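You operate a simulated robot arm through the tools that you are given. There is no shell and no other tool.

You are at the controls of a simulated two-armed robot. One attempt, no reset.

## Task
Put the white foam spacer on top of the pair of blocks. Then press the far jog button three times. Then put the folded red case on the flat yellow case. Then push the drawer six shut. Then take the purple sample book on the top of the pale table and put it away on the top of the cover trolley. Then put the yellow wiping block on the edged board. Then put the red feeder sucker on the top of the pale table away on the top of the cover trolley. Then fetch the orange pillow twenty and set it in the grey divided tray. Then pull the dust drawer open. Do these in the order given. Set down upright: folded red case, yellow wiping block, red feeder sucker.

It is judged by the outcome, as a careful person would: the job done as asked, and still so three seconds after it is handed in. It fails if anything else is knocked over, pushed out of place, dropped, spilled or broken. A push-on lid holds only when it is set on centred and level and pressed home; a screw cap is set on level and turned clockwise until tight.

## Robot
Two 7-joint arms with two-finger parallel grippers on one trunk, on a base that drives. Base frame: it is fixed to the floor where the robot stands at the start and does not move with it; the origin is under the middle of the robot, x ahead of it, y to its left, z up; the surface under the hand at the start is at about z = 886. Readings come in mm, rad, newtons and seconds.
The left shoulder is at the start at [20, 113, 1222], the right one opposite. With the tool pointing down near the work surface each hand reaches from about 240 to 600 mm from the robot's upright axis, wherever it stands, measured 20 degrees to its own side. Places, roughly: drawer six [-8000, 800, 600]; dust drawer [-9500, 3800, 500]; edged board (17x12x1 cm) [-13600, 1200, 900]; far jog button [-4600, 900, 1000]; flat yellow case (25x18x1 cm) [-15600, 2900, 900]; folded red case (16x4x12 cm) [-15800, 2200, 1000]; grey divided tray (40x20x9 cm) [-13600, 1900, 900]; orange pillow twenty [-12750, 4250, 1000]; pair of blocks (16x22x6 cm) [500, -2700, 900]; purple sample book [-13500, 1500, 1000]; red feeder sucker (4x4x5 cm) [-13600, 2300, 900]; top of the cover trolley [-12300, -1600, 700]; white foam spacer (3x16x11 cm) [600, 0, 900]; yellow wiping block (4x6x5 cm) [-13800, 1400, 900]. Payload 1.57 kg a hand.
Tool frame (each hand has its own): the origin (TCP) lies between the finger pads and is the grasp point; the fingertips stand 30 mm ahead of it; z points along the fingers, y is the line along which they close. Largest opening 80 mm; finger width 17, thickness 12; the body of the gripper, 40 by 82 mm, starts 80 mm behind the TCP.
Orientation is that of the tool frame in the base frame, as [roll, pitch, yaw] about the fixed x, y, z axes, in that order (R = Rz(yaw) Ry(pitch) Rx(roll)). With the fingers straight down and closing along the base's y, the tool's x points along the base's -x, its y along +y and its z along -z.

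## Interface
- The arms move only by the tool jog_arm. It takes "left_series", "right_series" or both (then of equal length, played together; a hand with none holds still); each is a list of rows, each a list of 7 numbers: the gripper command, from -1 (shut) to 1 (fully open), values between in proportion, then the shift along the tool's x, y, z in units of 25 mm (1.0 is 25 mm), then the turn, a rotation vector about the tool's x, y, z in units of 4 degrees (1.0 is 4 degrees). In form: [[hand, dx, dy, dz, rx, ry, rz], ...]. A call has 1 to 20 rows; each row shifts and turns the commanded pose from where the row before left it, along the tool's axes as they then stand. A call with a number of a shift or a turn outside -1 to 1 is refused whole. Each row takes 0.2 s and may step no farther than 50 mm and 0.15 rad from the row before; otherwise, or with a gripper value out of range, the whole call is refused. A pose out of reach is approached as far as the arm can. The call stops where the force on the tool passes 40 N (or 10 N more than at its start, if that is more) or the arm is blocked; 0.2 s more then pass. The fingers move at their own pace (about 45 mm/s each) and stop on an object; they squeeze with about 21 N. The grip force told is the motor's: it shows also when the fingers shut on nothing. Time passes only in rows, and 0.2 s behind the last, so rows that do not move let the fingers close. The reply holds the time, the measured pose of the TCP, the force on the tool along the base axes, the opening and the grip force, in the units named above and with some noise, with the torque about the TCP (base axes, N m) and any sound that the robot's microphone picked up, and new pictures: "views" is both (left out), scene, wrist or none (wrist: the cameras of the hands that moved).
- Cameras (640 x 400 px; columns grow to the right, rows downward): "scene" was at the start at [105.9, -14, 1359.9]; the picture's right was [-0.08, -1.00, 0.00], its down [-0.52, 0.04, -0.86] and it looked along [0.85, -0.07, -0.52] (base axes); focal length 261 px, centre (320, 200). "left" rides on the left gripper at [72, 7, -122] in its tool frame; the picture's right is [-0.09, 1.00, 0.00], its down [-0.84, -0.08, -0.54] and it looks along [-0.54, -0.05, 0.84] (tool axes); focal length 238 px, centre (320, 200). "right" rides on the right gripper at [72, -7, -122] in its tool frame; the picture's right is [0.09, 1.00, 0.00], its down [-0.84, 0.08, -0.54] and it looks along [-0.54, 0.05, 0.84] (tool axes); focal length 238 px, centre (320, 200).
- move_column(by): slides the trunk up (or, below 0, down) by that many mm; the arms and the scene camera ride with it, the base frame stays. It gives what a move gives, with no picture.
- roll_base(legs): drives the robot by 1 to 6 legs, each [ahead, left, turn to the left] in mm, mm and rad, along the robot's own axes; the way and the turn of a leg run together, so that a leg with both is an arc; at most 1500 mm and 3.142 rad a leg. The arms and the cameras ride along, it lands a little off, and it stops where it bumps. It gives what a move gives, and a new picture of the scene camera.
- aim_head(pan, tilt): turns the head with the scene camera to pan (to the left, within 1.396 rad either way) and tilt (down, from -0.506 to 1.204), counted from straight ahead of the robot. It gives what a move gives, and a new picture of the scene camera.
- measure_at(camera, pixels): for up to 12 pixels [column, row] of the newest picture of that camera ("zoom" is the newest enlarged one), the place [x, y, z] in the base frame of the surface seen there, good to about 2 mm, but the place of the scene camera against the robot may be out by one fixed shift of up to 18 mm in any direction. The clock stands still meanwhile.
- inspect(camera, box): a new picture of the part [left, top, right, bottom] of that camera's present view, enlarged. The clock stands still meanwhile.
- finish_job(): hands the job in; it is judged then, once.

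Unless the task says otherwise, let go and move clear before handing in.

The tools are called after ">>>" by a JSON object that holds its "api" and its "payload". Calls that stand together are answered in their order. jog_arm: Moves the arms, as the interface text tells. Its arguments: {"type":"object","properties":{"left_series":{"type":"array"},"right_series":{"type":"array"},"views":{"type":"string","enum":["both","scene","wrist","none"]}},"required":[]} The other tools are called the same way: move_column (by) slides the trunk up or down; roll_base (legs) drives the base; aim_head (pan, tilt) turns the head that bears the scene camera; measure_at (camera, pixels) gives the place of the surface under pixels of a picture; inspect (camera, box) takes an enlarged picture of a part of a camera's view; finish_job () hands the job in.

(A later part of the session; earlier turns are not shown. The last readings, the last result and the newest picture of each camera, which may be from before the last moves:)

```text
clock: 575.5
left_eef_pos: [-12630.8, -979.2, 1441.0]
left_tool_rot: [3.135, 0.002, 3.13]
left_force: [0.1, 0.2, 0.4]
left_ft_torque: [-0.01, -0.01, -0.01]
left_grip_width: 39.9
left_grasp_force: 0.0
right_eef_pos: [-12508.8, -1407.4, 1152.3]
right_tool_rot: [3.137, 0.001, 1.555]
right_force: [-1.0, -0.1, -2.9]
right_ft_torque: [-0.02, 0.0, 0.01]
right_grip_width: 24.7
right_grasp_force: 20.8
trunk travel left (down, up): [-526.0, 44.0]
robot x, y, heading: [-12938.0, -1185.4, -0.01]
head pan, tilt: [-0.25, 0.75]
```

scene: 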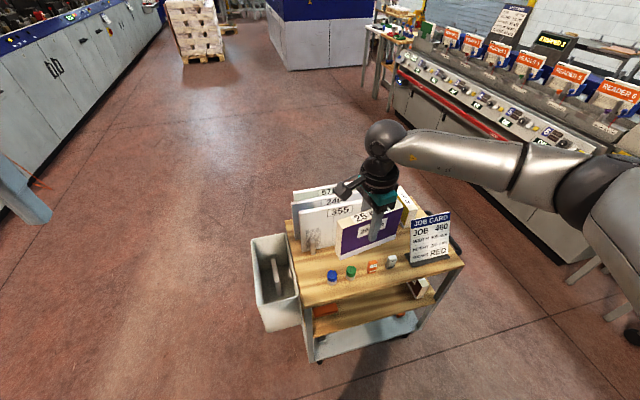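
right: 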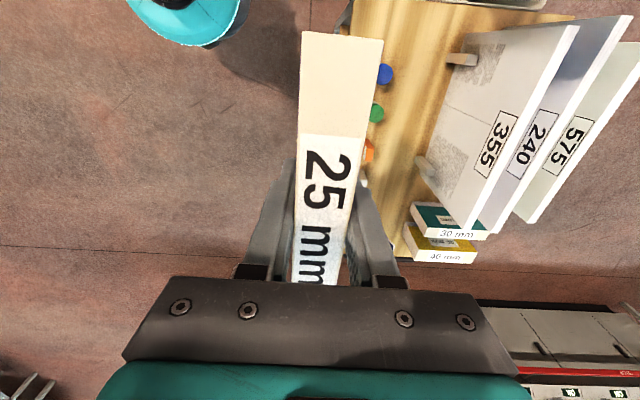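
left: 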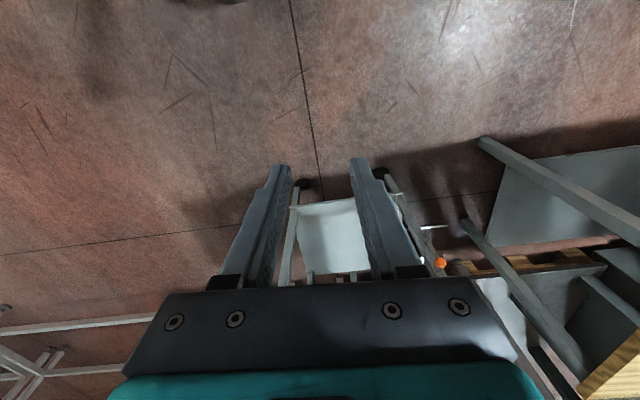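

>>> {"api": "measure_at", "payload": {"camera": "right", "pixels": [[386, 75], [377, 112], [368, 150], [410, 100], [445, 60], [425, 170], [450, 95], [440, 130], [420, 205], [490, 130], [400, 190], [520, 90]]}}

```text
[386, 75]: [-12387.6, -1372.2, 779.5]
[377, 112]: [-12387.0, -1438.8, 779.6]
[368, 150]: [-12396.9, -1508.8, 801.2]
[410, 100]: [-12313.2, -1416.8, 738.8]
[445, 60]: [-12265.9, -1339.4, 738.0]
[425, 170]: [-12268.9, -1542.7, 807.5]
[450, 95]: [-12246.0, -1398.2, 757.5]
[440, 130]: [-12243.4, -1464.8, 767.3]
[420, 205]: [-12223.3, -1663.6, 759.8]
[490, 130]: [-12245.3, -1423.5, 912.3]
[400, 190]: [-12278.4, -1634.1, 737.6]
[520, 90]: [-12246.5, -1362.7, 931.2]
```

>>> {"api": "roll_base", "payload": {"legs": [[172, -33, 0.01]]}}

>>> {"api": "move_column", "payload": {"by": -260}}

>>> {"api": "jog_arm", "payload": {"right_series": [[-1, 0, 0, 0, 0, 0, 0]]}}

```text
clock: 577.0
left_eef_pos: [-12459.7, -1011.0, 1440.2]
left_tool_rot: [3.135, 0.003, 3.138]
left_force: [-0.8, -0.3, 0.1]
left_ft_torque: [0.01, 0.03, 0.0]
left_grip_width: 40.3
left_grasp_force: 0.1
right_eef_pos: [-12334.9, -1438.7, 1151.7]
right_tool_rot: [3.139, 0.0, 1.565]
right_force: [-0.2, -0.6, -3.3]
right_ft_torque: [-0.02, 0.04, 0.0]
right_grip_width: 25.0
right_grasp_force: 20.9
trunk travel left (down, up): [-526.0, 44.0]
robot x, y, heading: [-12769.7, -1216.6, -0.004]
head pan, tilt: [-0.25, 0.75]
```

scene: 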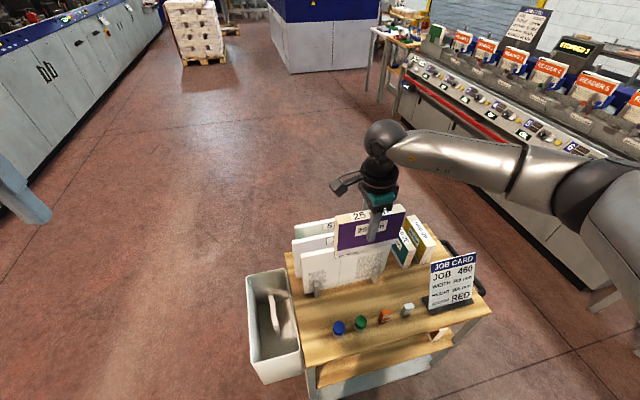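

```text
clock: 579.7
left_eef_pos: [-12461.6, -1010.0, 1181.8]
left_tool_rot: [3.133, 0.005, 3.141]
left_force: [0.1, -0.3, 0.1]
left_ft_torque: [0.03, 0.02, 0.02]
left_grip_width: 39.7
left_grasp_force: 0.1
right_eef_pos: [-12335.0, -1439.0, 892.5]
right_tool_rot: [3.139, 0.0, 1.566]
right_force: [-0.9, -0.1, -2.9]
right_ft_torque: [0.01, -0.01, 0.0]
right_grip_width: 25.2
right_grasp_force: 20.9
trunk travel left (down, up): [-266.0, 304.0]
robot x, y, heading: [-12768.2, -1218.3, 0.001]
head pan, tilt: [-0.25, 0.75]
```

```text
clock: 580.1
left_eef_pos: [-12461.5, -1010.9, 1181.5]
left_tool_rot: [3.135, 0.006, 3.138]
left_force: [-0.1, -0.3, 0.4]
left_ft_torque: [-0.01, 0.01, 0.0]
left_grip_width: 39.8
left_grasp_force: 0.1
right_eef_pos: [-12333.8, -1439.2, 891.9]
right_tool_rot: [3.14, 0.0, 1.567]
right_force: [0.8, -0.4, -2.8]
right_ft_torque: [-0.01, 0.0, -0.01]
right_grip_width: 24.9
right_grasp_force: 21.4
trunk travel left (down, up): [-266.0, 304.0]
robot x, y, heading: [-12771.5, -1219.6, -0.008]
head pan, tilt: [-0.25, 0.75]
```

scene: 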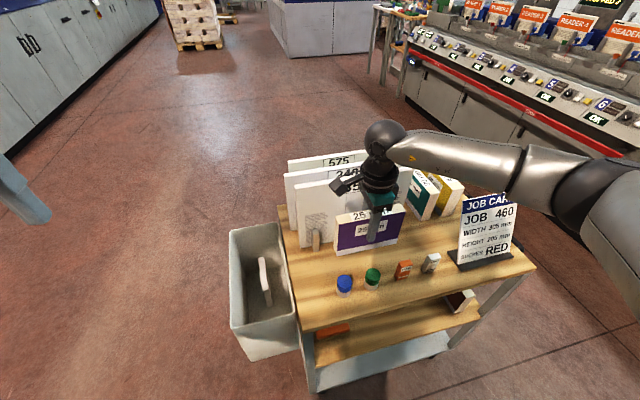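
right: 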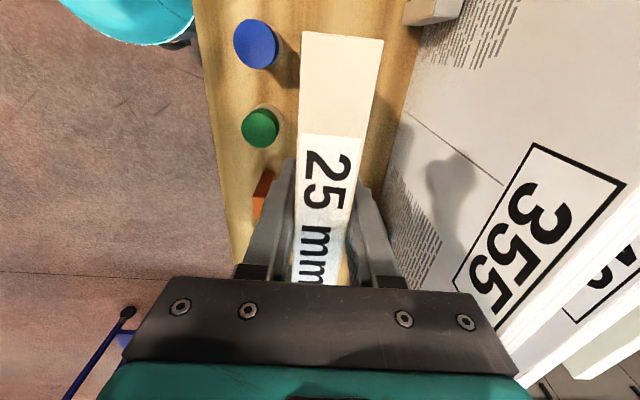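

>>> {"api": "move_column", "payload": {"by": -72}}

>>> {"api": "move_column", "payload": {"by": -5}}

>>> {"api": "move_column", "payload": {"by": -3}}

```text
clock: 581.2
left_eef_pos: [-12462.1, -1011.1, 1108.9]
left_tool_rot: [3.134, 0.005, 3.14]
left_force: [-0.1, -0.1, -0.2]
left_ft_torque: [-0.02, -0.02, -0.01]
left_grip_width: 39.9
left_grasp_force: 0.0
right_eef_pos: [-12335.4, -1439.1, 821.3]
right_tool_rot: [3.142, 0.001, 1.566]
right_force: [-1.0, 0.5, -1.8]
right_ft_torque: [-0.01, 0.02, -0.01]
right_grip_width: 24.6
right_grasp_force: 21.2
trunk travel left (down, up): [-194.0, 376.0]
robot x, y, heading: [-12767.4, -1217.3, -0.003]
head pan, tilt: [-0.25, 0.75]
```

```text
clock: 581.7
left_eef_pos: [-12461.0, -1010.9, 1105.0]
left_tool_rot: [3.134, 0.004, 3.141]
left_force: [0.9, 0.0, -0.8]
left_ft_torque: [0.01, 0.03, 0.01]
left_grip_width: 40.0
left_grasp_force: 0.0
right_eef_pos: [-12335.6, -1439.5, 815.3]
right_tool_rot: [3.14, 0.001, 1.565]
right_force: [-0.1, -0.6, -1.5]
right_ft_torque: [0.02, 0.01, -0.04]
right_grip_width: 24.7
right_grasp_force: 21.3
trunk travel left (down, up): [-189.0, 381.0]
robot x, y, heading: [-12767.4, -1214.4, -0.007]
head pan, tilt: [-0.25, 0.75]
```

```text
clock: 582.2
left_eef_pos: [-12461.1, -1010.9, 1100.5]
left_tool_rot: [3.134, 0.004, 3.14]
left_force: [-0.2, 0.2, 1.0]
left_ft_torque: [0.01, 0.0, 0.01]
left_grip_width: 40.0
left_grasp_force: 0.1
right_eef_pos: [-12336.2, -1438.5, 812.4]
right_tool_rot: [3.14, 0.001, 1.567]
right_force: [-0.8, 0.6, -2.1]
right_ft_torque: [0.01, -0.01, -0.01]
right_grip_width: 24.8
right_grasp_force: 21.0
trunk travel left (down, up): [-186.0, 384.0]
robot x, y, heading: [-12769.5, -1215.7, -0.004]
head pan, tilt: [-0.25, 0.75]
```

>>> {"api": "move_column", "payload": {"by": -3}}

>>> {"api": "move_column", "payload": {"by": -2}}

```text
clock: 582.8
left_eef_pos: [-12463.2, -1011.2, 1098.9]
left_tool_rot: [3.135, 0.006, 3.14]
left_force: [0.7, 0.6, 0.6]
left_ft_torque: [0.01, 0.01, -0.01]
left_grip_width: 40.1
left_grasp_force: 0.1
right_eef_pos: [-12335.6, -1439.1, 811.0]
right_tool_rot: [3.136, -0.002, 1.563]
right_force: [-3.1, -3.5, 12.0]
right_ft_torque: [0.47, 0.39, 0.09]
right_grip_width: 25.0
right_grasp_force: 21.3
trunk travel left (down, up): [-183.0, 387.0]
robot x, y, heading: [-12771.4, -1219.5, -0.005]
head pan, tilt: [-0.25, 0.75]
```

```text
clock: 583.3
left_eef_pos: [-12462.6, -1010.2, 1096.8]
left_tool_rot: [3.134, 0.007, 3.14]
left_force: [0.0, 0.3, 0.8]
left_ft_torque: [0.0, -0.02, -0.02]
left_grip_width: 39.9
left_grasp_force: 0.1
right_eef_pos: [-12335.3, -1437.4, 808.2]
right_tool_rot: [3.136, 0.001, 1.563]
right_force: [-1.1, -2.7, 16.5]
right_ft_torque: [0.0, 0.28, 0.07]
right_grip_width: 24.8
right_grasp_force: 21.2
trunk travel left (down, up): [-181.0, 389.0]
robot x, y, heading: [-12769.3, -1219.8, -0.005]
head pan, tilt: [-0.25, 0.75]
```

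Book is on the trolley top. Release with a small opening.

>>> {"api": "jog_arm", "payload": {"right_series": [[-0.2, 0, 0, 0, 0, 0, 0], [0, 0, 0, 0, 0, 0, 0], [0.15, 0, 0, 0, 0, 0, 0], [0.15, 0, 0, 0, 0, 0, 0]]}}

```text
clock: 584.3
left_eef_pos: [-12460.3, -1010.5, 1096.9]
left_tool_rot: [3.135, 0.006, 3.141]
left_force: [-0.7, 0.1, 0.3]
left_ft_torque: [0.01, -0.01, 0.0]
left_grip_width: 39.9
left_grasp_force: 0.0
right_eef_pos: [-12334.9, -1438.4, 807.7]
right_tool_rot: [3.139, 0.0, 1.564]
right_force: [-0.7, -1.1, -0.1]
right_ft_torque: [-0.01, -0.01, 0.0]
right_grip_width: 46.0
right_grasp_force: 0.0
trunk travel left (down, up): [-181.0, 389.0]
robot x, y, heading: [-12772.6, -1217.9, -0.006]
head pan, tilt: [-0.25, 0.75]
```

scene: 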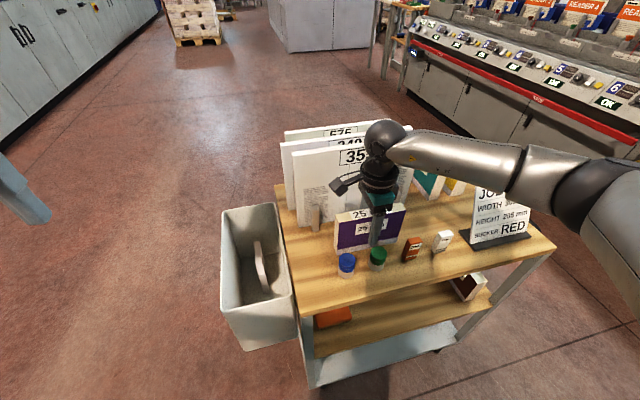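
right: 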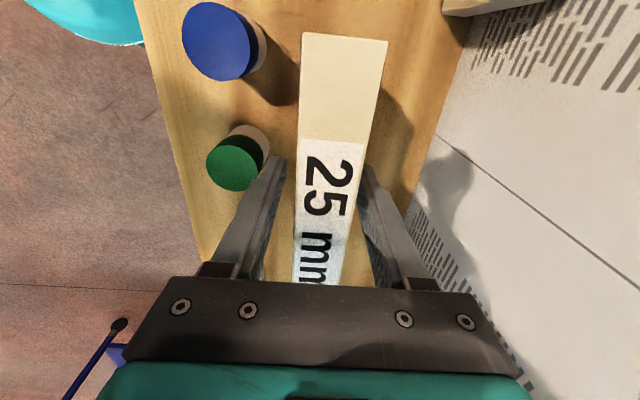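

Released and standing, clear of the bottles. Raise and check.

>>> {"api": "move_column", "payload": {"by": 250}}

>>> {"api": "roll_base", "payload": {"legs": [[-300, 0, 0]]}}

>>> {"api": "inspect", "payload": {"camera": "scene", "box": [220, 140, 500, 315]}}

```text
clock: 586.9
left_eef_pos: [-12462.2, -1012.2, 1346.6]
left_tool_rot: [3.134, 0.007, 3.14]
left_force: [0.0, 0.6, 0.2]
left_ft_torque: [-0.01, 0.0, -0.01]
left_grip_width: 40.2
left_grasp_force: 0.0
right_eef_pos: [-12335.2, -1438.3, 1056.6]
right_tool_rot: [3.141, 0.001, 1.566]
right_force: [0.8, -0.2, 0.2]
right_ft_torque: [-0.03, 0.05, -0.04]
right_grip_width: 45.9
right_grasp_force: 0.0
trunk travel left (down, up): [-431.0, 139.0]
robot x, y, heading: [-12771.1, -1217.5, -0.007]
head pan, tilt: [-0.25, 0.75]
```

```text
clock: 588.9
left_eef_pos: [-12762.4, -1008.9, 1346.6]
left_tool_rot: [3.135, 0.005, -3.141]
left_force: [0.6, 0.6, -0.6]
left_ft_torque: [-0.02, -0.01, 0.01]
left_grip_width: 40.0
left_grasp_force: 0.1
right_eef_pos: [-12634.6, -1436.1, 1058.3]
right_tool_rot: [3.139, 0.001, 1.566]
right_force: [0.9, 0.7, -0.2]
right_ft_torque: [0.01, 0.0, -0.01]
right_grip_width: 45.8
right_grasp_force: 0.0
trunk travel left (down, up): [-431.0, 139.0]
robot x, y, heading: [-13068.6, -1217.2, -0.007]
head pan, tilt: [-0.25, 0.75]
```

scene: 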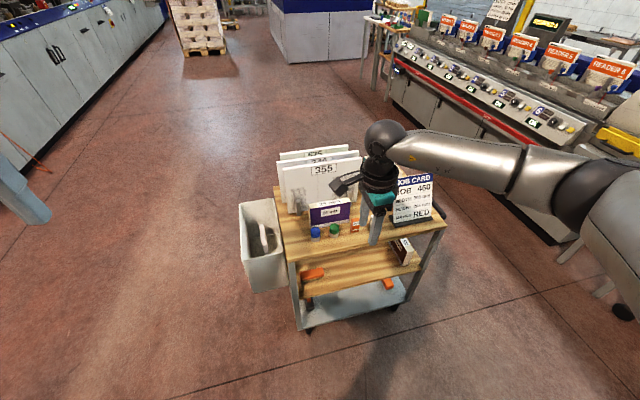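

```text
2.29 times, centred on (360, 228) of scene
```

zoom: 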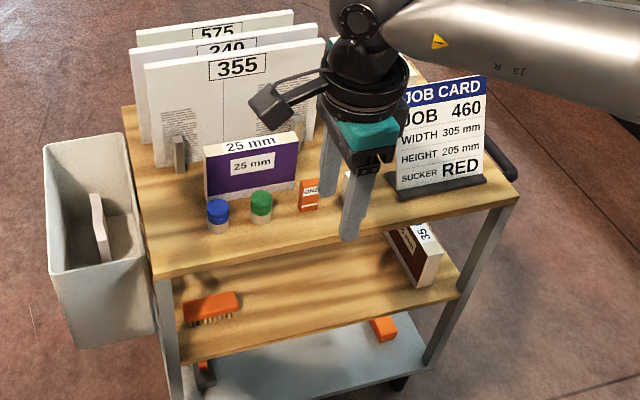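

Book is in place and stable. Next is the yellow wiping block, which is nearer the table's west side, so I'll go around by the south to the west corridor, facing east.

>>> {"api": "roll_base", "payload": {"legs": [[0, 560, 0.007], [-1450, 0, 0], [-290, 0, 0], [0, 1000, 0]]}}

>>> {"api": "aim_head", "payload": {"pan": 0.5, "tilt": 0.5}}

```text
clock: 605.3
left_eef_pos: [-14514.9, 538.6, 1346.7]
left_tool_rot: [3.135, 0.004, -3.136]
left_force: [0.3, 0.7, 0.6]
left_ft_torque: [-0.03, 0.0, -0.01]
left_grip_width: 40.1
left_grasp_force: 0.0
right_eef_pos: [-14386.4, 110.3, 1056.7]
right_tool_rot: [3.14, 0.0, 1.57]
right_force: [-0.3, 0.5, -0.3]
right_ft_torque: [-0.03, 0.0, 0.0]
right_grip_width: 46.0
right_grasp_force: 0.0
trunk travel left (down, up): [-431.0, 139.0]
robot x, y, heading: [-14818.1, 328.4, 0.008]
head pan, tilt: [-0.25, 0.75]
```

scene: 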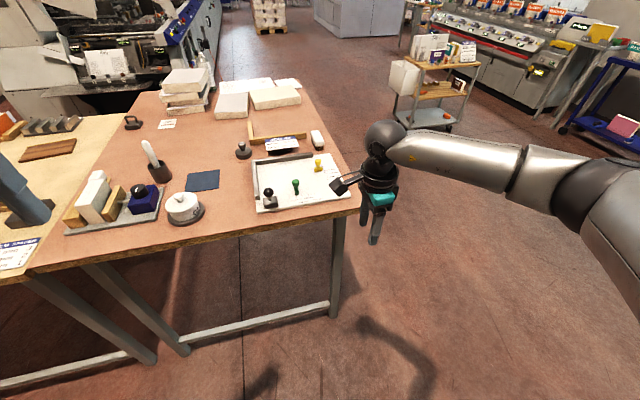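

```text
clock: 606.4
left_eef_pos: [-14515.6, 537.7, 1345.8]
left_tool_rot: [3.134, 0.006, -3.136]
left_force: [0.4, 0.7, -0.6]
left_ft_torque: [0.02, -0.01, -0.02]
left_grip_width: 40.0
left_grasp_force: 0.1
right_eef_pos: [-14386.7, 110.9, 1058.1]
right_tool_rot: [3.139, 0.0, 1.573]
right_force: [1.0, 0.7, 0.0]
right_ft_torque: [-0.01, -0.05, 0.02]
right_grip_width: 45.9
right_grasp_force: 0.0
trunk travel left (down, up): [-431.0, 139.0]
robot x, y, heading: [-14820.7, 326.3, 0.004]
head pan, tilt: [0.499, 0.499]
```

scene: 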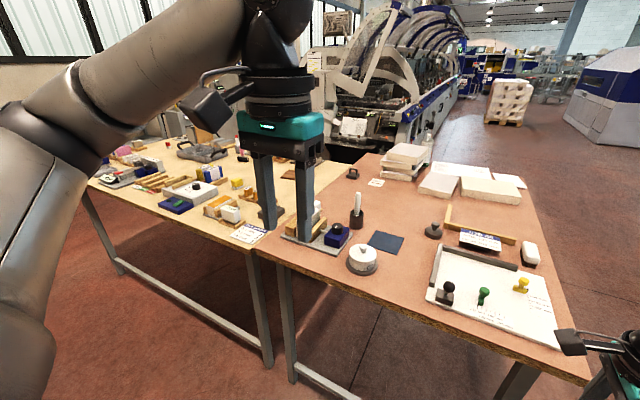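

>>> {"api": "roll_base", "payload": {"legs": [[0, 1250, 0]]}}

>>> {"api": "aim_head", "payload": {"pan": -0.15, "tilt": 0.55}}

>>> {"api": "inspect", "payload": {"camera": "scene", "box": [160, 100, 480, 300]}}

```text
clock: 612.7
left_eef_pos: [-14520.6, 1777.3, 1347.0]
left_tool_rot: [3.135, 0.005, -3.132]
left_force: [-0.5, 0.0, -0.3]
left_ft_torque: [-0.01, 0.01, -0.02]
left_grip_width: 39.9
left_grasp_force: 0.1
right_eef_pos: [-14390.5, 1351.4, 1057.4]
right_tool_rot: [3.141, -0.002, 1.575]
right_force: [0.0, -0.1, 1.0]
right_ft_torque: [0.02, 0.02, -0.02]
right_grip_width: 45.9
right_grasp_force: 0.1
trunk travel left (down, up): [-431.0, 139.0]
robot x, y, heading: [-14827.1, 1566.7, 0.006]
head pan, tilt: [0.499, 0.499]
```

scene: 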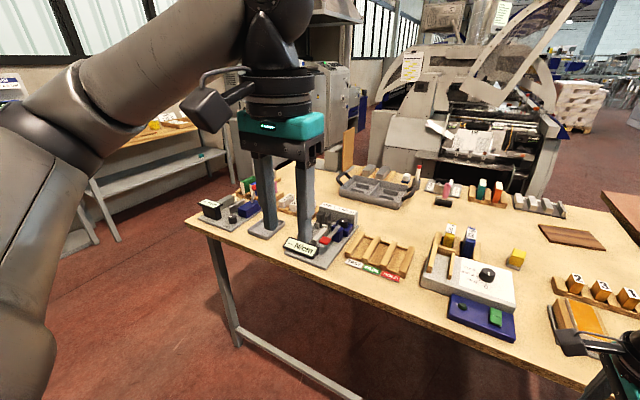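

```text
clock: 613.7
left_eef_pos: [-14520.5, 1776.7, 1346.0]
left_tool_rot: [3.135, 0.006, -3.131]
left_force: [-0.1, -0.5, -0.3]
left_ft_torque: [-0.02, 0.01, 0.0]
left_grip_width: 39.9
left_grasp_force: 0.1
right_eef_pos: [-14390.6, 1351.5, 1057.6]
right_tool_rot: [3.141, 0.001, 1.576]
right_force: [-0.4, -0.2, 0.7]
right_ft_torque: [-0.04, 0.02, -0.01]
right_grip_width: 45.8
right_grasp_force: 0.0
trunk travel left (down, up): [-431.0, 139.0]
robot x, y, heading: [-14826.8, 1569.2, 0.008]
head pan, tilt: [-0.15, 0.55]
```

scene: 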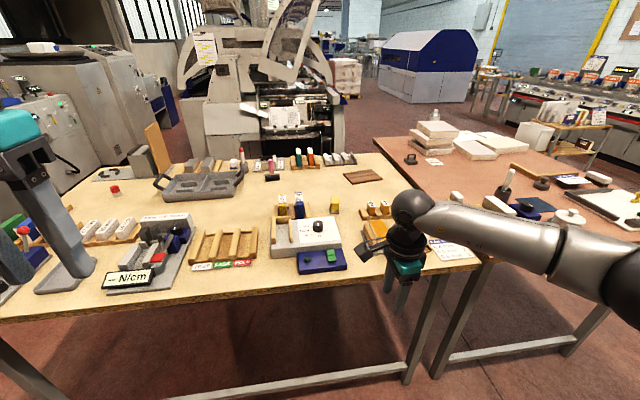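

```text
2.00 times, centred on (320, 200) of scene
```

zoom: 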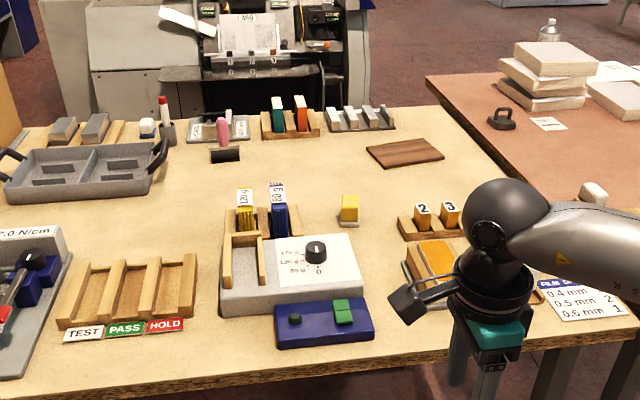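

>>> {"api": "measure_at", "payload": {"camera": "scene", "pixels": [[335, 200], [335, 207], [334, 213], [330, 203], [340, 203], [115, 188], [115, 193], [350, 280], [400, 270], [363, 176], [320, 222], [300, 205]]}}

>>> {"api": "inspect", "payload": {"camera": "scene", "box": [295, 180, 375, 230]}}

>>> {"api": "inspect", "payload": {"camera": "scene", "box": [75, 160, 155, 210]}}

```text
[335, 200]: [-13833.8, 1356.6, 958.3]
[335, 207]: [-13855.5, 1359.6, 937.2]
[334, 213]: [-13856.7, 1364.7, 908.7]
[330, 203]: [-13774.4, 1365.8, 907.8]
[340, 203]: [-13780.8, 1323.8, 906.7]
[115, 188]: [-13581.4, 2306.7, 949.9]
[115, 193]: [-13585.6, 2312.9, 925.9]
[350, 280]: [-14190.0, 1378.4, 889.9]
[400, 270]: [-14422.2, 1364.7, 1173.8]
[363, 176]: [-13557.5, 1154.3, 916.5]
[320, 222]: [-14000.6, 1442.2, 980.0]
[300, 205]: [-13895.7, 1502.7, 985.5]
```

```text
8.00 times, centred on (335, 205) of scene
```

zoom: 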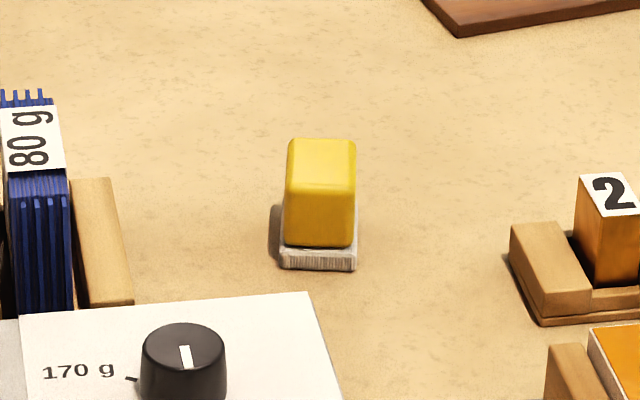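

```text
8.00 times, centred on (115, 185) of scene
```

zoom: 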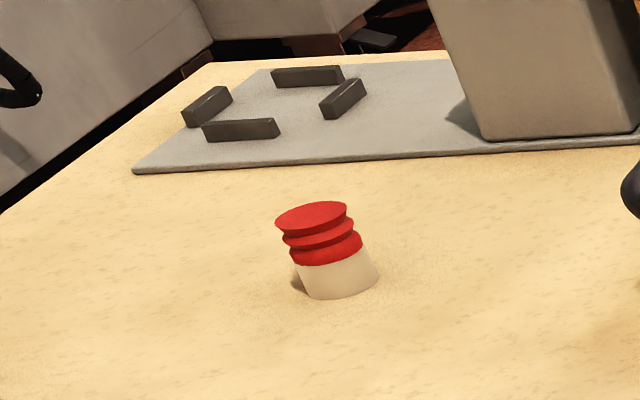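

Yellow block (grey felt base) is at x -13857…-13800, y≈1360, top z≈951. I'll turn the right hand back so it pinches across the 4 cm width, and pitch it forward 20° to keep the arm well inside its reach.

>>> {"api": "jog_arm", "payload": {"right_series": [[0.6, 0, 0, -0.3, 0, 0, -1], [0.6, 0, 0, -0.3, 0, 0, -1], [0.6, 0, 0, -0.3, 0, 0, -1], [0.6, 0, 0, -0.3, 0, 0, -1], [0.6, 0, 0, -0.3, 0, 0, -1], [0.6, 0, 0, -0.3, 0, 0, -1], [0.6, 0, 0, -0.3, 0, 0, -1], [0.6, 0, 0, -0.3, 0, 0, -1], [0.6, 0, 0, -0.3, 0, 0, -1], [0.6, 0, 0, -0.3, 0, 0, -1], [0.6, 0, 0, 0, 0, 0, -1], [0.6, 0, 0, 0, 0, 0, -1], [0.6, 0, 0, 0, 0, 0, -1], [0.6, 0, 0, 0, 0, 0, -1], [0.6, 0, 0, 0, 0, 0, -1], [0.6, 0, 0, 0, 0, 0, -1], [0.6, 0, 0, 0, 0, 0, -1], [0.6, 0, 0, 0, 0, 0, -1], [0.6, 0, 0, 0, 0, 0, -1], [0.6, 0, 0, 0, 0, 0, -1]], "views": "none"}}

>>> {"api": "jog_arm", "payload": {"right_series": [[0.6, 0, 0, 0, 0, 0, -1], [0.6, 0, 0, 0, 0, 0, -1], [0.6, 0, 0, 0, 0, 0, -0.35], [0.6, 0, 0, 0, 0, -1, 0], [0.6, 0, 0, 0, 0, -1, 0], [0.6, 0, 0, 0, 0, -1, 0], [0.6, 0, 0, 0, 0, -1, 0], [0.6, 0, 0, 0, 0, -1, 0]]}}

```text
clock: 617.9
left_eef_pos: [-14522.2, 1777.4, 1345.9]
left_tool_rot: [3.134, 0.006, -3.133]
left_force: [0.2, 0.4, -0.5]
left_ft_torque: [-0.04, 0.02, 0.02]
left_grip_width: 39.9
left_grasp_force: 0.0
right_eef_pos: [-14390.4, 1352.3, 1131.4]
right_tool_rot: [-3.14, 0.002, 2.975]
right_force: [0.2, -0.3, -0.4]
right_ft_torque: [0.0, 0.01, 0.0]
right_grip_width: 64.0
right_grasp_force: 0.0
trunk travel left (down, up): [-431.0, 139.0]
robot x, y, heading: [-14831.0, 1568.3, 0.003]
head pan, tilt: [-0.15, 0.55]
```

```text
clock: 619.7
left_eef_pos: [-14522.5, 1777.0, 1347.2]
left_tool_rot: [3.133, 0.004, -3.133]
left_force: [0.3, 0.7, -0.6]
left_ft_torque: [0.01, 0.0, -0.01]
left_grip_width: 40.1
left_grasp_force: 0.2
right_eef_pos: [-14390.2, 1350.7, 1131.2]
right_tool_rot: [3.139, 0.354, 3.134]
right_force: [0.8, -0.3, 0.0]
right_ft_torque: [-0.04, 0.02, -0.05]
right_grip_width: 64.0
right_grasp_force: 0.0
trunk travel left (down, up): [-431.0, 139.0]
robot x, y, heading: [-14825.8, 1572.5, 0.006]
head pan, tilt: [-0.15, 0.55]
```

scene: 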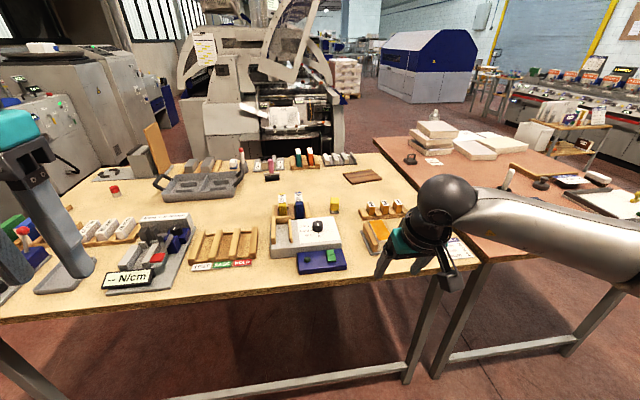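
right: 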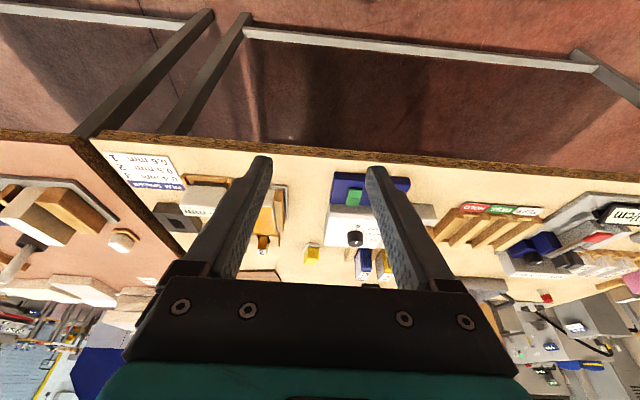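

>>> {"api": "measure_at", "payload": {"camera": "right", "pixels": [[320, 163], [450, 175], [313, 252], [305, 252], [318, 258], [313, 262], [355, 238], [263, 240]]}}

>>> {"api": "roll_base", "payload": {"legs": [[340, -5, 0]]}}

>>> {"api": "jog_arm", "payload": {"right_series": [[0.6, 0, 0, 0, 0, 0, 0]]}}

```text
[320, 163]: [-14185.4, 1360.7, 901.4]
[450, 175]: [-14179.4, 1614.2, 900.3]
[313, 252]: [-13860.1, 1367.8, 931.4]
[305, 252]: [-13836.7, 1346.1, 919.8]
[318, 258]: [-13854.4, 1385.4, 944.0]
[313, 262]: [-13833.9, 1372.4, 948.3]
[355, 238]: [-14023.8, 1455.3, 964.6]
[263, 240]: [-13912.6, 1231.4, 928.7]
```

```text
clock: 622.0
left_eef_pos: [-14181.6, 1774.6, 1346.1]
left_tool_rot: [3.134, 0.002, -3.132]
left_force: [0.1, -0.3, 0.1]
left_ft_torque: [-0.02, 0.01, -0.02]
left_grip_width: 40.1
left_grasp_force: 0.0
right_eef_pos: [-14049.5, 1347.5, 1130.0]
right_tool_rot: [-3.141, 0.351, 3.135]
right_force: [0.4, 0.3, 0.4]
right_ft_torque: [0.01, -0.01, -0.01]
right_grip_width: 64.3
right_grasp_force: 0.2
trunk travel left (down, up): [-431.0, 139.0]
robot x, y, heading: [-14485.2, 1563.9, 0.005]
head pan, tilt: [-0.15, 0.55]
```

scene: 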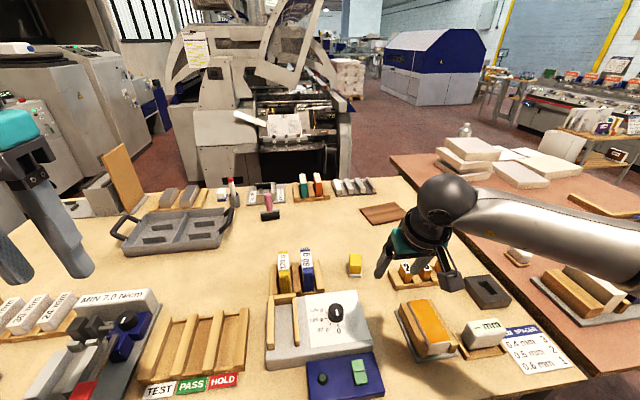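

```text
clock: 622.4
left_eef_pos: [-14181.3, 1774.1, 1346.4]
left_tool_rot: [3.132, 0.005, -3.132]
left_force: [-0.1, 0.6, -0.8]
left_ft_torque: [0.0, -0.02, -0.01]
left_grip_width: 40.2
left_grasp_force: 0.0
right_eef_pos: [-14051.8, 1348.8, 1132.3]
right_tool_rot: [3.142, 0.35, 3.135]
right_force: [-0.2, -0.1, -0.3]
right_ft_torque: [-0.01, -0.02, 0.0]
right_grip_width: 64.1
right_grasp_force: 0.0
trunk travel left (down, up): [-431.0, 139.0]
robot x, y, heading: [-14485.3, 1564.3, 0.008]
head pan, tilt: [-0.15, 0.55]
```

scene: 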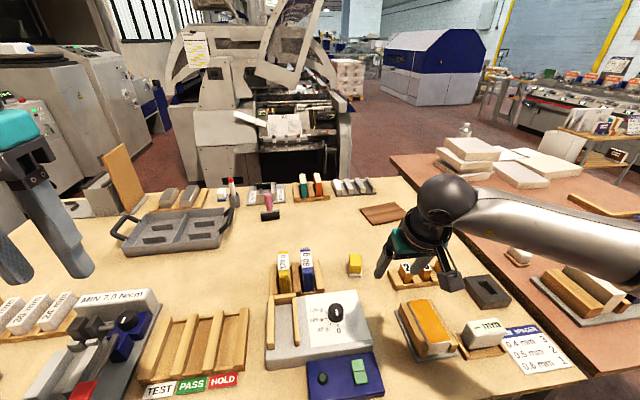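
right: 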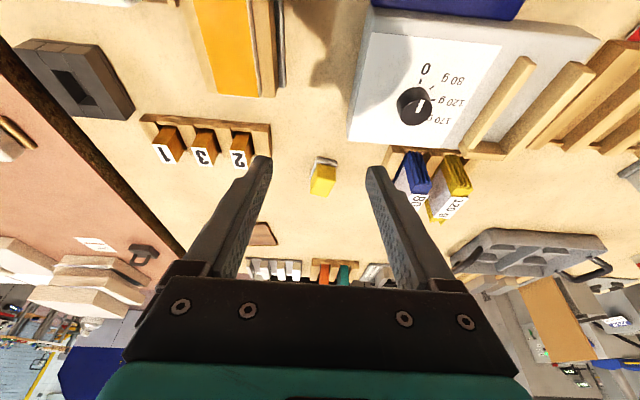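

>>> {"api": "measure_at", "payload": {"camera": "right", "pixels": [[323, 187], [315, 180], [332, 182], [323, 170], [312, 170], [336, 168], [325, 162], [318, 194], [332, 194]]}}

>>> {"api": "inspect", "payload": {"camera": "right", "box": [280, 140, 370, 215]}}

```text
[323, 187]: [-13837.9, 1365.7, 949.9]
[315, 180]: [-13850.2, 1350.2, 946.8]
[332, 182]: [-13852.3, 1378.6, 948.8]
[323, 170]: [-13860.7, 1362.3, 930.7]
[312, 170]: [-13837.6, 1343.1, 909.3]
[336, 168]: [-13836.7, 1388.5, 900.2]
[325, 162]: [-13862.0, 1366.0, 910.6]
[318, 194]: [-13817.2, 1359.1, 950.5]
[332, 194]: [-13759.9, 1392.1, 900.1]
```

```text
5.33 times, centred on (325, 178) of right
```

zoom: 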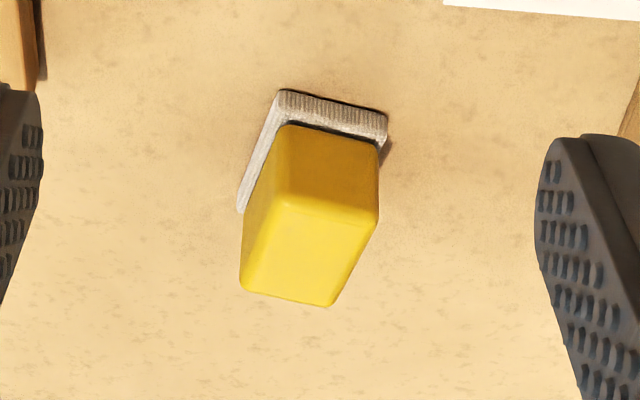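

>>> {"api": "measure_at", "payload": {"camera": "zoom", "pixels": [[285, 98], [380, 122], [330, 108], [288, 205], [370, 222], [250, 285], [325, 300], [242, 205]]}}

```text
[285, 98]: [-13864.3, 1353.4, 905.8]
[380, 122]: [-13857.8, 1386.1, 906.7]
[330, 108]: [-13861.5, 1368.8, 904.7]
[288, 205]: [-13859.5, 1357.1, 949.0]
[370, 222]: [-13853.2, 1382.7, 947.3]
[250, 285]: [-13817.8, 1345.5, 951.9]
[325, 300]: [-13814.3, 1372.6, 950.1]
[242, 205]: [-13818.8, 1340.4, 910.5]
```

>>> {"api": "roll_base", "payload": {"legs": [[90, 0, -0.006]]}}

>>> {"api": "move_column", "payload": {"by": -95}}

>>> {"api": "jog_arm", "payload": {"right_series": [[0.6, 0, 0, 0, 0.28, 0, 0.76], [0.6, 0, 0, 0, 0.28, 0, 0.76], [0.6, 0, 0, 0, 0.28, 0, 0.76], [0.6, 0, 0, 0, 0.28, 0, 0.76], [0.6, -0.86, 0.34, 0.31, 0, 0, 0], [0.6, -0.86, 0.34, 0.31, 0, 0, 0], [0.6, -0.86, 0.34, 0.31, 0, 0, 0], [0.6, -0.86, 0.34, 0.31, 0, 0, 0]]}}

```text
clock: 623.5
left_eef_pos: [-14090.9, 1773.0, 1346.9]
left_tool_rot: [3.133, 0.003, -3.139]
left_force: [0.2, 0.1, -0.7]
left_ft_torque: [0.0, 0.03, 0.01]
left_grip_width: 39.8
left_grasp_force: 0.1
right_eef_pos: [-13962.9, 1345.2, 1131.6]
right_tool_rot: [-3.141, 0.35, 3.129]
right_force: [0.3, 1.2, 0.1]
right_ft_torque: [0.05, 0.05, 0.0]
right_grip_width: 64.2
right_grasp_force: 0.0
trunk travel left (down, up): [-431.0, 139.0]
robot x, y, heading: [-14401.3, 1563.0, 0.0]
head pan, tilt: [-0.15, 0.55]
```

scene: 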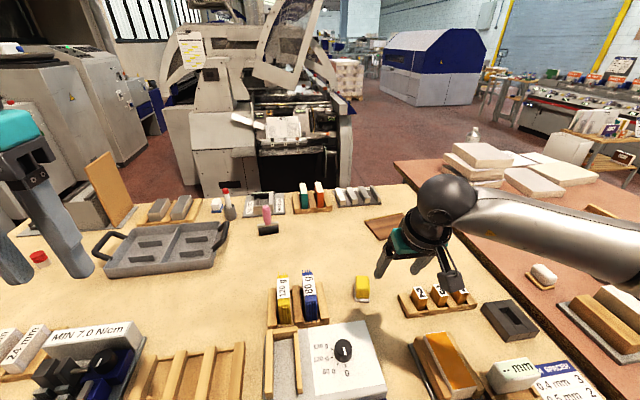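

```text
clock: 624.7
left_eef_pos: [-14092.2, 1772.0, 1252.8]
left_tool_rot: [3.133, 0.005, -3.14]
left_force: [-0.2, 0.2, 0.0]
left_ft_torque: [0.03, -0.01, 0.02]
left_grip_width: 40.0
left_grasp_force: 0.1
right_eef_pos: [-13963.1, 1346.1, 1036.7]
right_tool_rot: [3.14, 0.351, 3.13]
right_force: [-0.9, 0.0, 0.6]
right_ft_torque: [-0.03, 0.01, -0.01]
right_grip_width: 64.3
right_grasp_force: 0.0
trunk travel left (down, up): [-336.0, 234.0]
robot x, y, heading: [-14396.5, 1568.0, -0.005]
head pan, tilt: [-0.15, 0.55]
```

```text
clock: 626.5
left_eef_pos: [-14092.3, 1773.2, 1250.2]
left_tool_rot: [3.134, 0.006, -3.138]
left_force: [0.8, 0.1, 0.0]
left_ft_torque: [0.02, 0.01, -0.03]
left_grip_width: 40.0
left_grasp_force: 0.1
right_eef_pos: [-13866.5, 1358.0, 1035.6]
right_tool_rot: [3.141, 0.351, 2.904]
right_force: [0.5, -0.5, 0.7]
right_ft_torque: [0.03, -0.02, 0.0]
right_grip_width: 63.9
right_grasp_force: 0.1
trunk travel left (down, up): [-336.0, 234.0]
robot x, y, heading: [-14398.7, 1566.3, 0.001]
head pan, tilt: [-0.15, 0.55]
```

scene: 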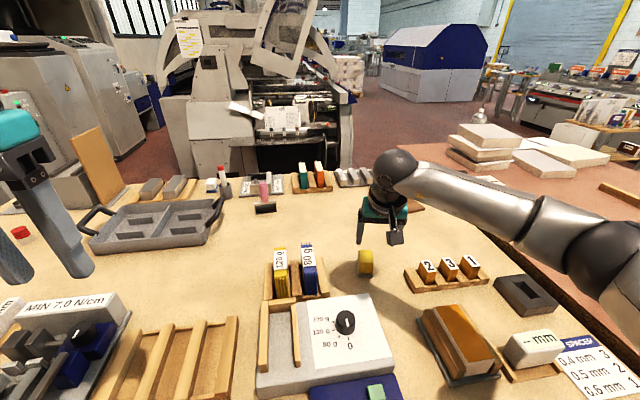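
right: 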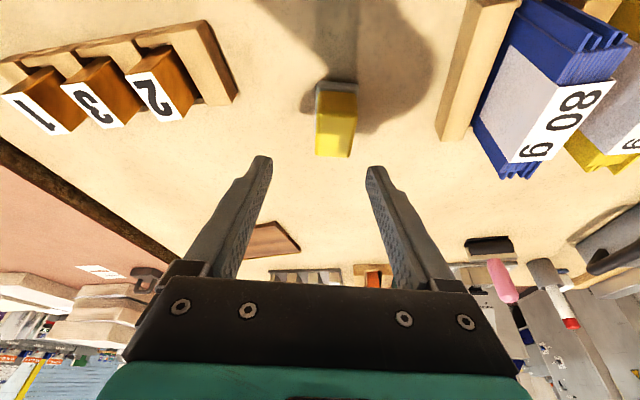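

>>> {"api": "measure_at", "payload": {"camera": "right", "pixels": [[320, 115], [354, 115], [336, 135], [320, 150], [350, 152], [336, 95], [318, 85], [355, 85]]}}

```text
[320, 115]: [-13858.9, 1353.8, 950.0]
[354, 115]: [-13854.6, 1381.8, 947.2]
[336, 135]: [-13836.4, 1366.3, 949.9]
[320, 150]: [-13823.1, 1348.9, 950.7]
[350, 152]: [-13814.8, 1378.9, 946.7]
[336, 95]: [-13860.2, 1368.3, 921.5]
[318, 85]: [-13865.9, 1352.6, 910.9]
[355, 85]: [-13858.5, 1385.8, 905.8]
```

>>> {"api": "jog_arm", "payload": {"right_series": [[0.6, 0, 0, 0, -0.21, 0, -0.59], [0.6, 0, 0, 0, -0.21, 0, -0.59], [0.6, -0.9, 0.49, 0.33, 0, 0, 0], [0.6, 0.335, 0, 0.915, 0, 0, 0], [0.6, 0.335, 0, 0.915, 0, 0, 0]], "views": "wrist"}}

```text
clock: 627.7
left_eef_pos: [-14090.7, 1773.9, 1251.0]
left_tool_rot: [3.136, 0.004, -3.14]
left_force: [-0.5, 0.4, -0.3]
left_ft_torque: [0.0, 0.02, -0.01]
left_grip_width: 39.9
left_grasp_force: 0.0
right_eef_pos: [-13841.4, 1368.1, 988.1]
right_tool_rot: [-3.138, 0.353, 2.992]
right_force: [-0.3, 0.8, 0.9]
right_ft_torque: [0.03, 0.04, 0.01]
right_grip_width: 64.1
right_grasp_force: 0.0
trunk travel left (down, up): [-336.0, 234.0]
robot x, y, heading: [-14394.7, 1566.7, 0.002]
head pan, tilt: [-0.15, 0.55]
```

right: 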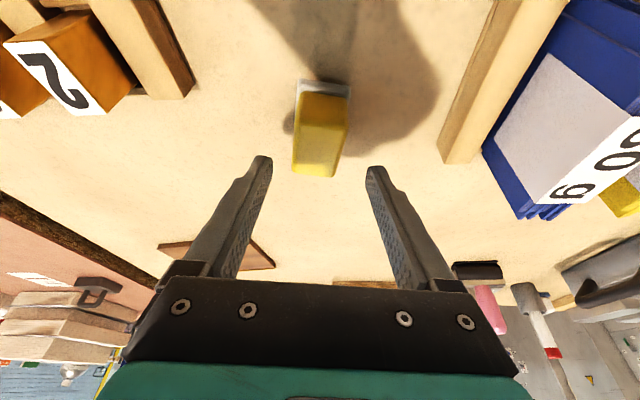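

>>> {"api": "jog_arm", "payload": {"right_series": [[0.6, 0.335, 0, 0.915, 0, 0, 0], [0.6, 0.335, 0, 0.915, 0, 0, 0], [-1, 0, 0, 0, 0, 0, 0], [-1, 0, 0, 0, 0, 0, 0], [-1, 0, 0, 0, 0, 0, 0], [-1, 0, 0, 0, 0, 0, 0], [-1, 0, 0, 0, 0, 0, 0]], "views": "wrist"}}

```text
clock: 629.3
left_eef_pos: [-14091.1, 1773.1, 1251.4]
left_tool_rot: [3.132, 0.005, -3.138]
left_force: [-0.5, -0.2, 0.1]
left_ft_torque: [-0.01, 0.01, -0.03]
left_grip_width: 39.8
left_grasp_force: 0.1
right_eef_pos: [-13841.6, 1362.5, 940.7]
right_tool_rot: [-3.141, 0.349, 2.991]
right_force: [-0.4, -0.2, -0.2]
right_ft_torque: [0.02, 0.0, -0.03]
right_grip_width: 39.4
right_grasp_force: 20.4
trunk travel left (down, up): [-336.0, 234.0]
robot x, y, heading: [-14400.2, 1564.0, 0.007]
head pan, tilt: [-0.15, 0.55]
```

right: 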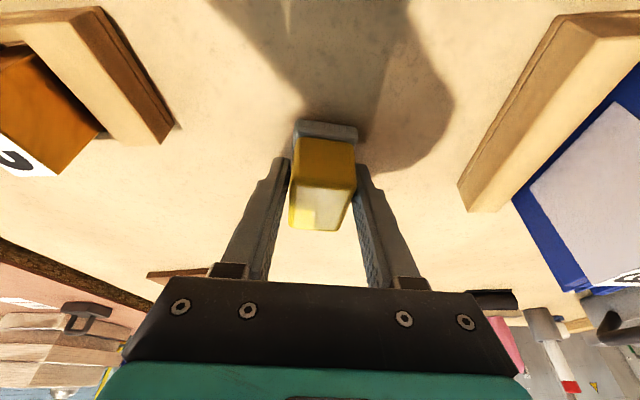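

Gripped at 39 mm. Lift, back away, and take the known southern route round to the table's east side for the edged board.

>>> {"api": "move_column", "payload": {"by": 170}}

>>> {"api": "roll_base", "payload": {"legs": [[-420, 0, 0], [0, -1120, 0], [0, -1120, 0], [1300, 0, 0], [700, 0, 0], [0, 0, -1.57]]}}

```text
clock: 631.3
left_eef_pos: [-14091.0, 1772.6, 1420.7]
left_tool_rot: [3.133, 0.007, -3.141]
left_force: [-0.2, 1.0, 0.4]
left_ft_torque: [0.01, -0.02, 0.01]
left_grip_width: 39.9
left_grasp_force: 0.0
right_eef_pos: [-13842.5, 1363.1, 1109.7]
right_tool_rot: [-3.14, 0.351, 2.994]
right_force: [-0.4, -0.7, 0.0]
right_ft_torque: [0.01, -0.02, -0.01]
right_grip_width: 39.4
right_grasp_force: 20.9
trunk travel left (down, up): [-506.0, 64.0]
robot x, y, heading: [-14398.9, 1567.1, 0.002]
head pan, tilt: [-0.15, 0.55]
```

```text
clock: 657.8
left_eef_pos: [-12609.3, -981.0, 1421.3]
left_tool_rot: [3.133, 0.005, 1.587]
left_force: [0.0, -0.2, 0.2]
left_ft_torque: [0.01, 0.01, -0.03]
left_grip_width: 40.0
left_grasp_force: 0.1
right_eef_pos: [-13014.6, -1235.6, 1110.3]
right_tool_rot: [-3.141, 0.35, 1.434]
right_force: [0.0, 0.4, 0.5]
right_ft_torque: [-0.02, -0.04, 0.0]
right_grip_width: 38.6
right_grasp_force: 20.5
trunk travel left (down, up): [-506.0, 64.0]
robot x, y, heading: [-12822.8, -678.8, -1.557]
head pan, tilt: [-0.15, 0.55]
```

scene: 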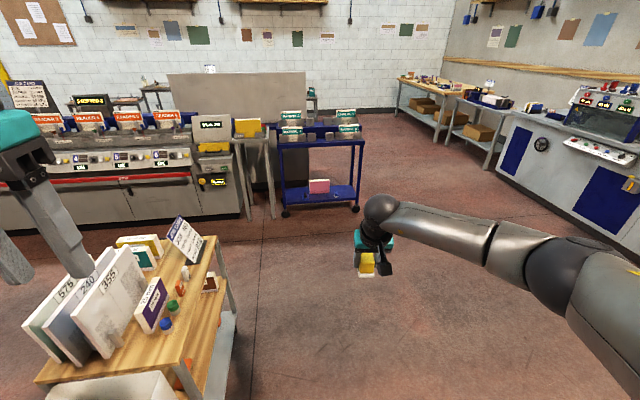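

>>> {"api": "roll_base", "payload": {"legs": [[-150, 250, 0], [0, 0, -1.58], [0, -1000, 0], [0, -880, 0]]}}

>>> {"api": "aim_head", "payload": {"pan": -0.1, "tilt": 0.6}}

```text
clock: 672.7
left_eef_pos: [-12910.9, 1156.5, 1421.6]
left_tool_rot: [3.133, 0.005, 0.013]
left_force: [-0.1, 0.6, -0.5]
left_ft_torque: [-0.03, -0.01, -0.02]
left_grip_width: 40.0
left_grasp_force: 0.0
right_eef_pos: [-13163.4, 1562.3, 1110.7]
right_tool_rot: [-3.141, 0.351, -0.139]
right_force: [-0.4, -0.5, -1.4]
right_ft_torque: [-0.02, -0.03, 0.01]
right_grip_width: 39.1
right_grasp_force: 21.2
trunk travel left (down, up): [-506.0, 64.0]
robot x, y, heading: [-12602.4, 1365.3, -3.127]
head pan, tilt: [-0.15, 0.55]
```

scene: 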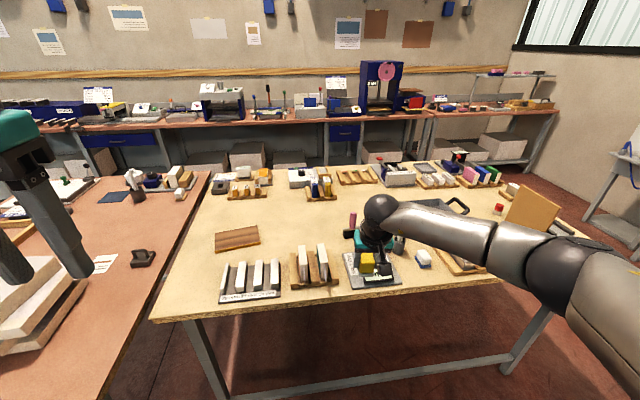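

```text
clock: 673.3
left_eef_pos: [-12909.0, 1156.1, 1421.5]
left_tool_rot: [3.132, 0.005, 0.013]
left_force: [0.2, 0.8, 0.1]
left_ft_torque: [-0.01, 0.01, 0.0]
left_grip_width: 40.1
left_grasp_force: 0.0
right_eef_pos: [-13163.1, 1562.5, 1109.9]
right_tool_rot: [3.14, 0.354, -0.14]
right_force: [-0.7, -0.3, -1.0]
right_ft_torque: [0.02, 0.02, -0.04]
right_grip_width: 39.0
right_grasp_force: 20.9
trunk travel left (down, up): [-506.0, 64.0]
robot x, y, heading: [-12606.2, 1366.9, -3.131]
head pan, tilt: [-0.099, 0.6]
```

scene: 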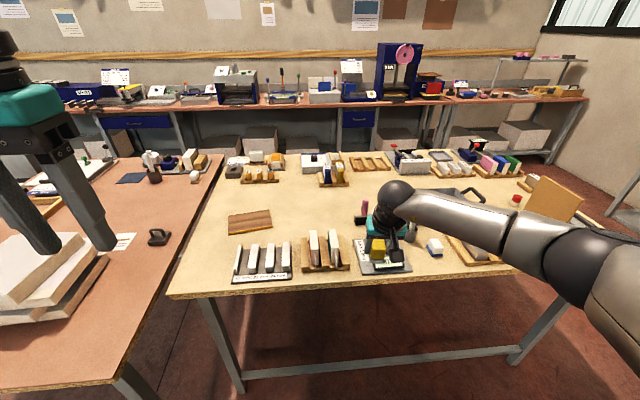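

>>> {"api": "measure_at", "payload": {"camera": "scene", "pixels": [[229, 216], [269, 211], [230, 233], [270, 227], [248, 222], [248, 228], [262, 248], [360, 250]]}}

>>> {"api": "roll_base", "payload": {"legs": [[0, 410, -0.01], [350, 0, 0]]}}

>>> {"api": "jog_arm", "payload": {"right_series": [[-1, 0, 0, 0, 0, 0, 0]]}}

```text
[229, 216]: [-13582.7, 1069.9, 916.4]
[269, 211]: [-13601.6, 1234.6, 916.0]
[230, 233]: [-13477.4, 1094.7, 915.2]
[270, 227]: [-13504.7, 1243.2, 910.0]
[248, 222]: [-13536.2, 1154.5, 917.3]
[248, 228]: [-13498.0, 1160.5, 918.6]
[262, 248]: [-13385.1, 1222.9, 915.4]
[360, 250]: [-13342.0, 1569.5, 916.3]
```

```text
clock: 677.4
left_eef_pos: [-13181.2, 765.8, 1419.9]
left_tool_rot: [3.134, 0.005, -0.006]
left_force: [0.2, -0.1, 0.1]
left_ft_torque: [0.01, -0.03, 0.01]
left_grip_width: 39.8
left_grasp_force: 0.1
right_eef_pos: [-13424.8, 1175.2, 1108.6]
right_tool_rot: [-3.141, 0.35, -0.158]
right_force: [-0.3, -0.9, -0.2]
right_ft_torque: [-0.02, -0.01, -0.01]
right_grip_width: 39.2
right_grasp_force: 20.7
trunk travel left (down, up): [-506.0, 64.0]
robot x, y, heading: [-12871.0, 968.8, 3.129]
head pan, tilt: [-0.099, 0.6]
stopped in leg 2: the robot was blocked; the commanded pose is now the measured one
```

scene: 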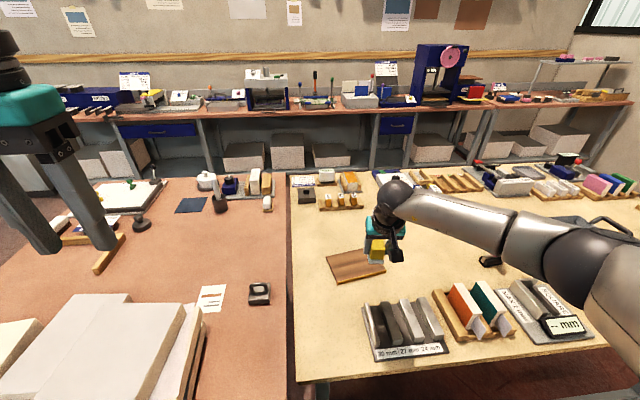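

```text
clock: 677.8
left_eef_pos: [-13180.1, 764.9, 1420.3]
left_tool_rot: [3.135, 0.004, -0.008]
left_force: [0.0, -0.2, 0.0]
left_ft_torque: [0.03, -0.01, 0.02]
left_grip_width: 40.0
left_grasp_force: 0.0
right_eef_pos: [-13425.3, 1174.0, 1108.9]
right_tool_rot: [-3.14, 0.352, -0.158]
right_force: [-0.3, 0.3, -0.7]
right_ft_torque: [0.06, -0.02, -0.02]
right_grip_width: 38.9
right_grasp_force: 21.0
trunk travel left (down, up): [-506.0, 64.0]
robot x, y, heading: [-12871.1, 977.4, 3.128]
head pan, tilt: [-0.099, 0.6]
```

scene: 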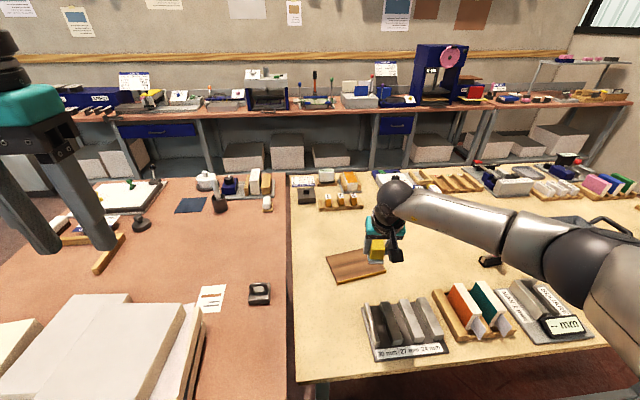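
right: 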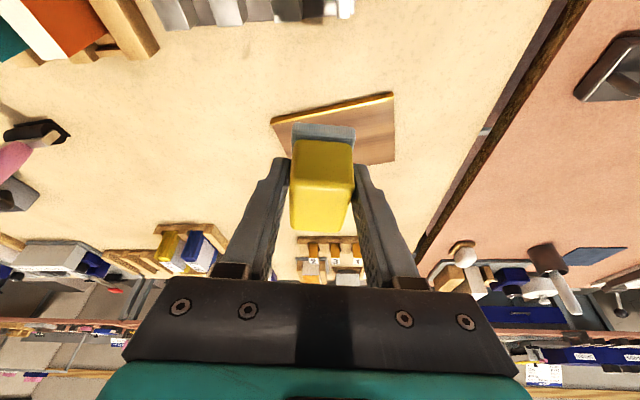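

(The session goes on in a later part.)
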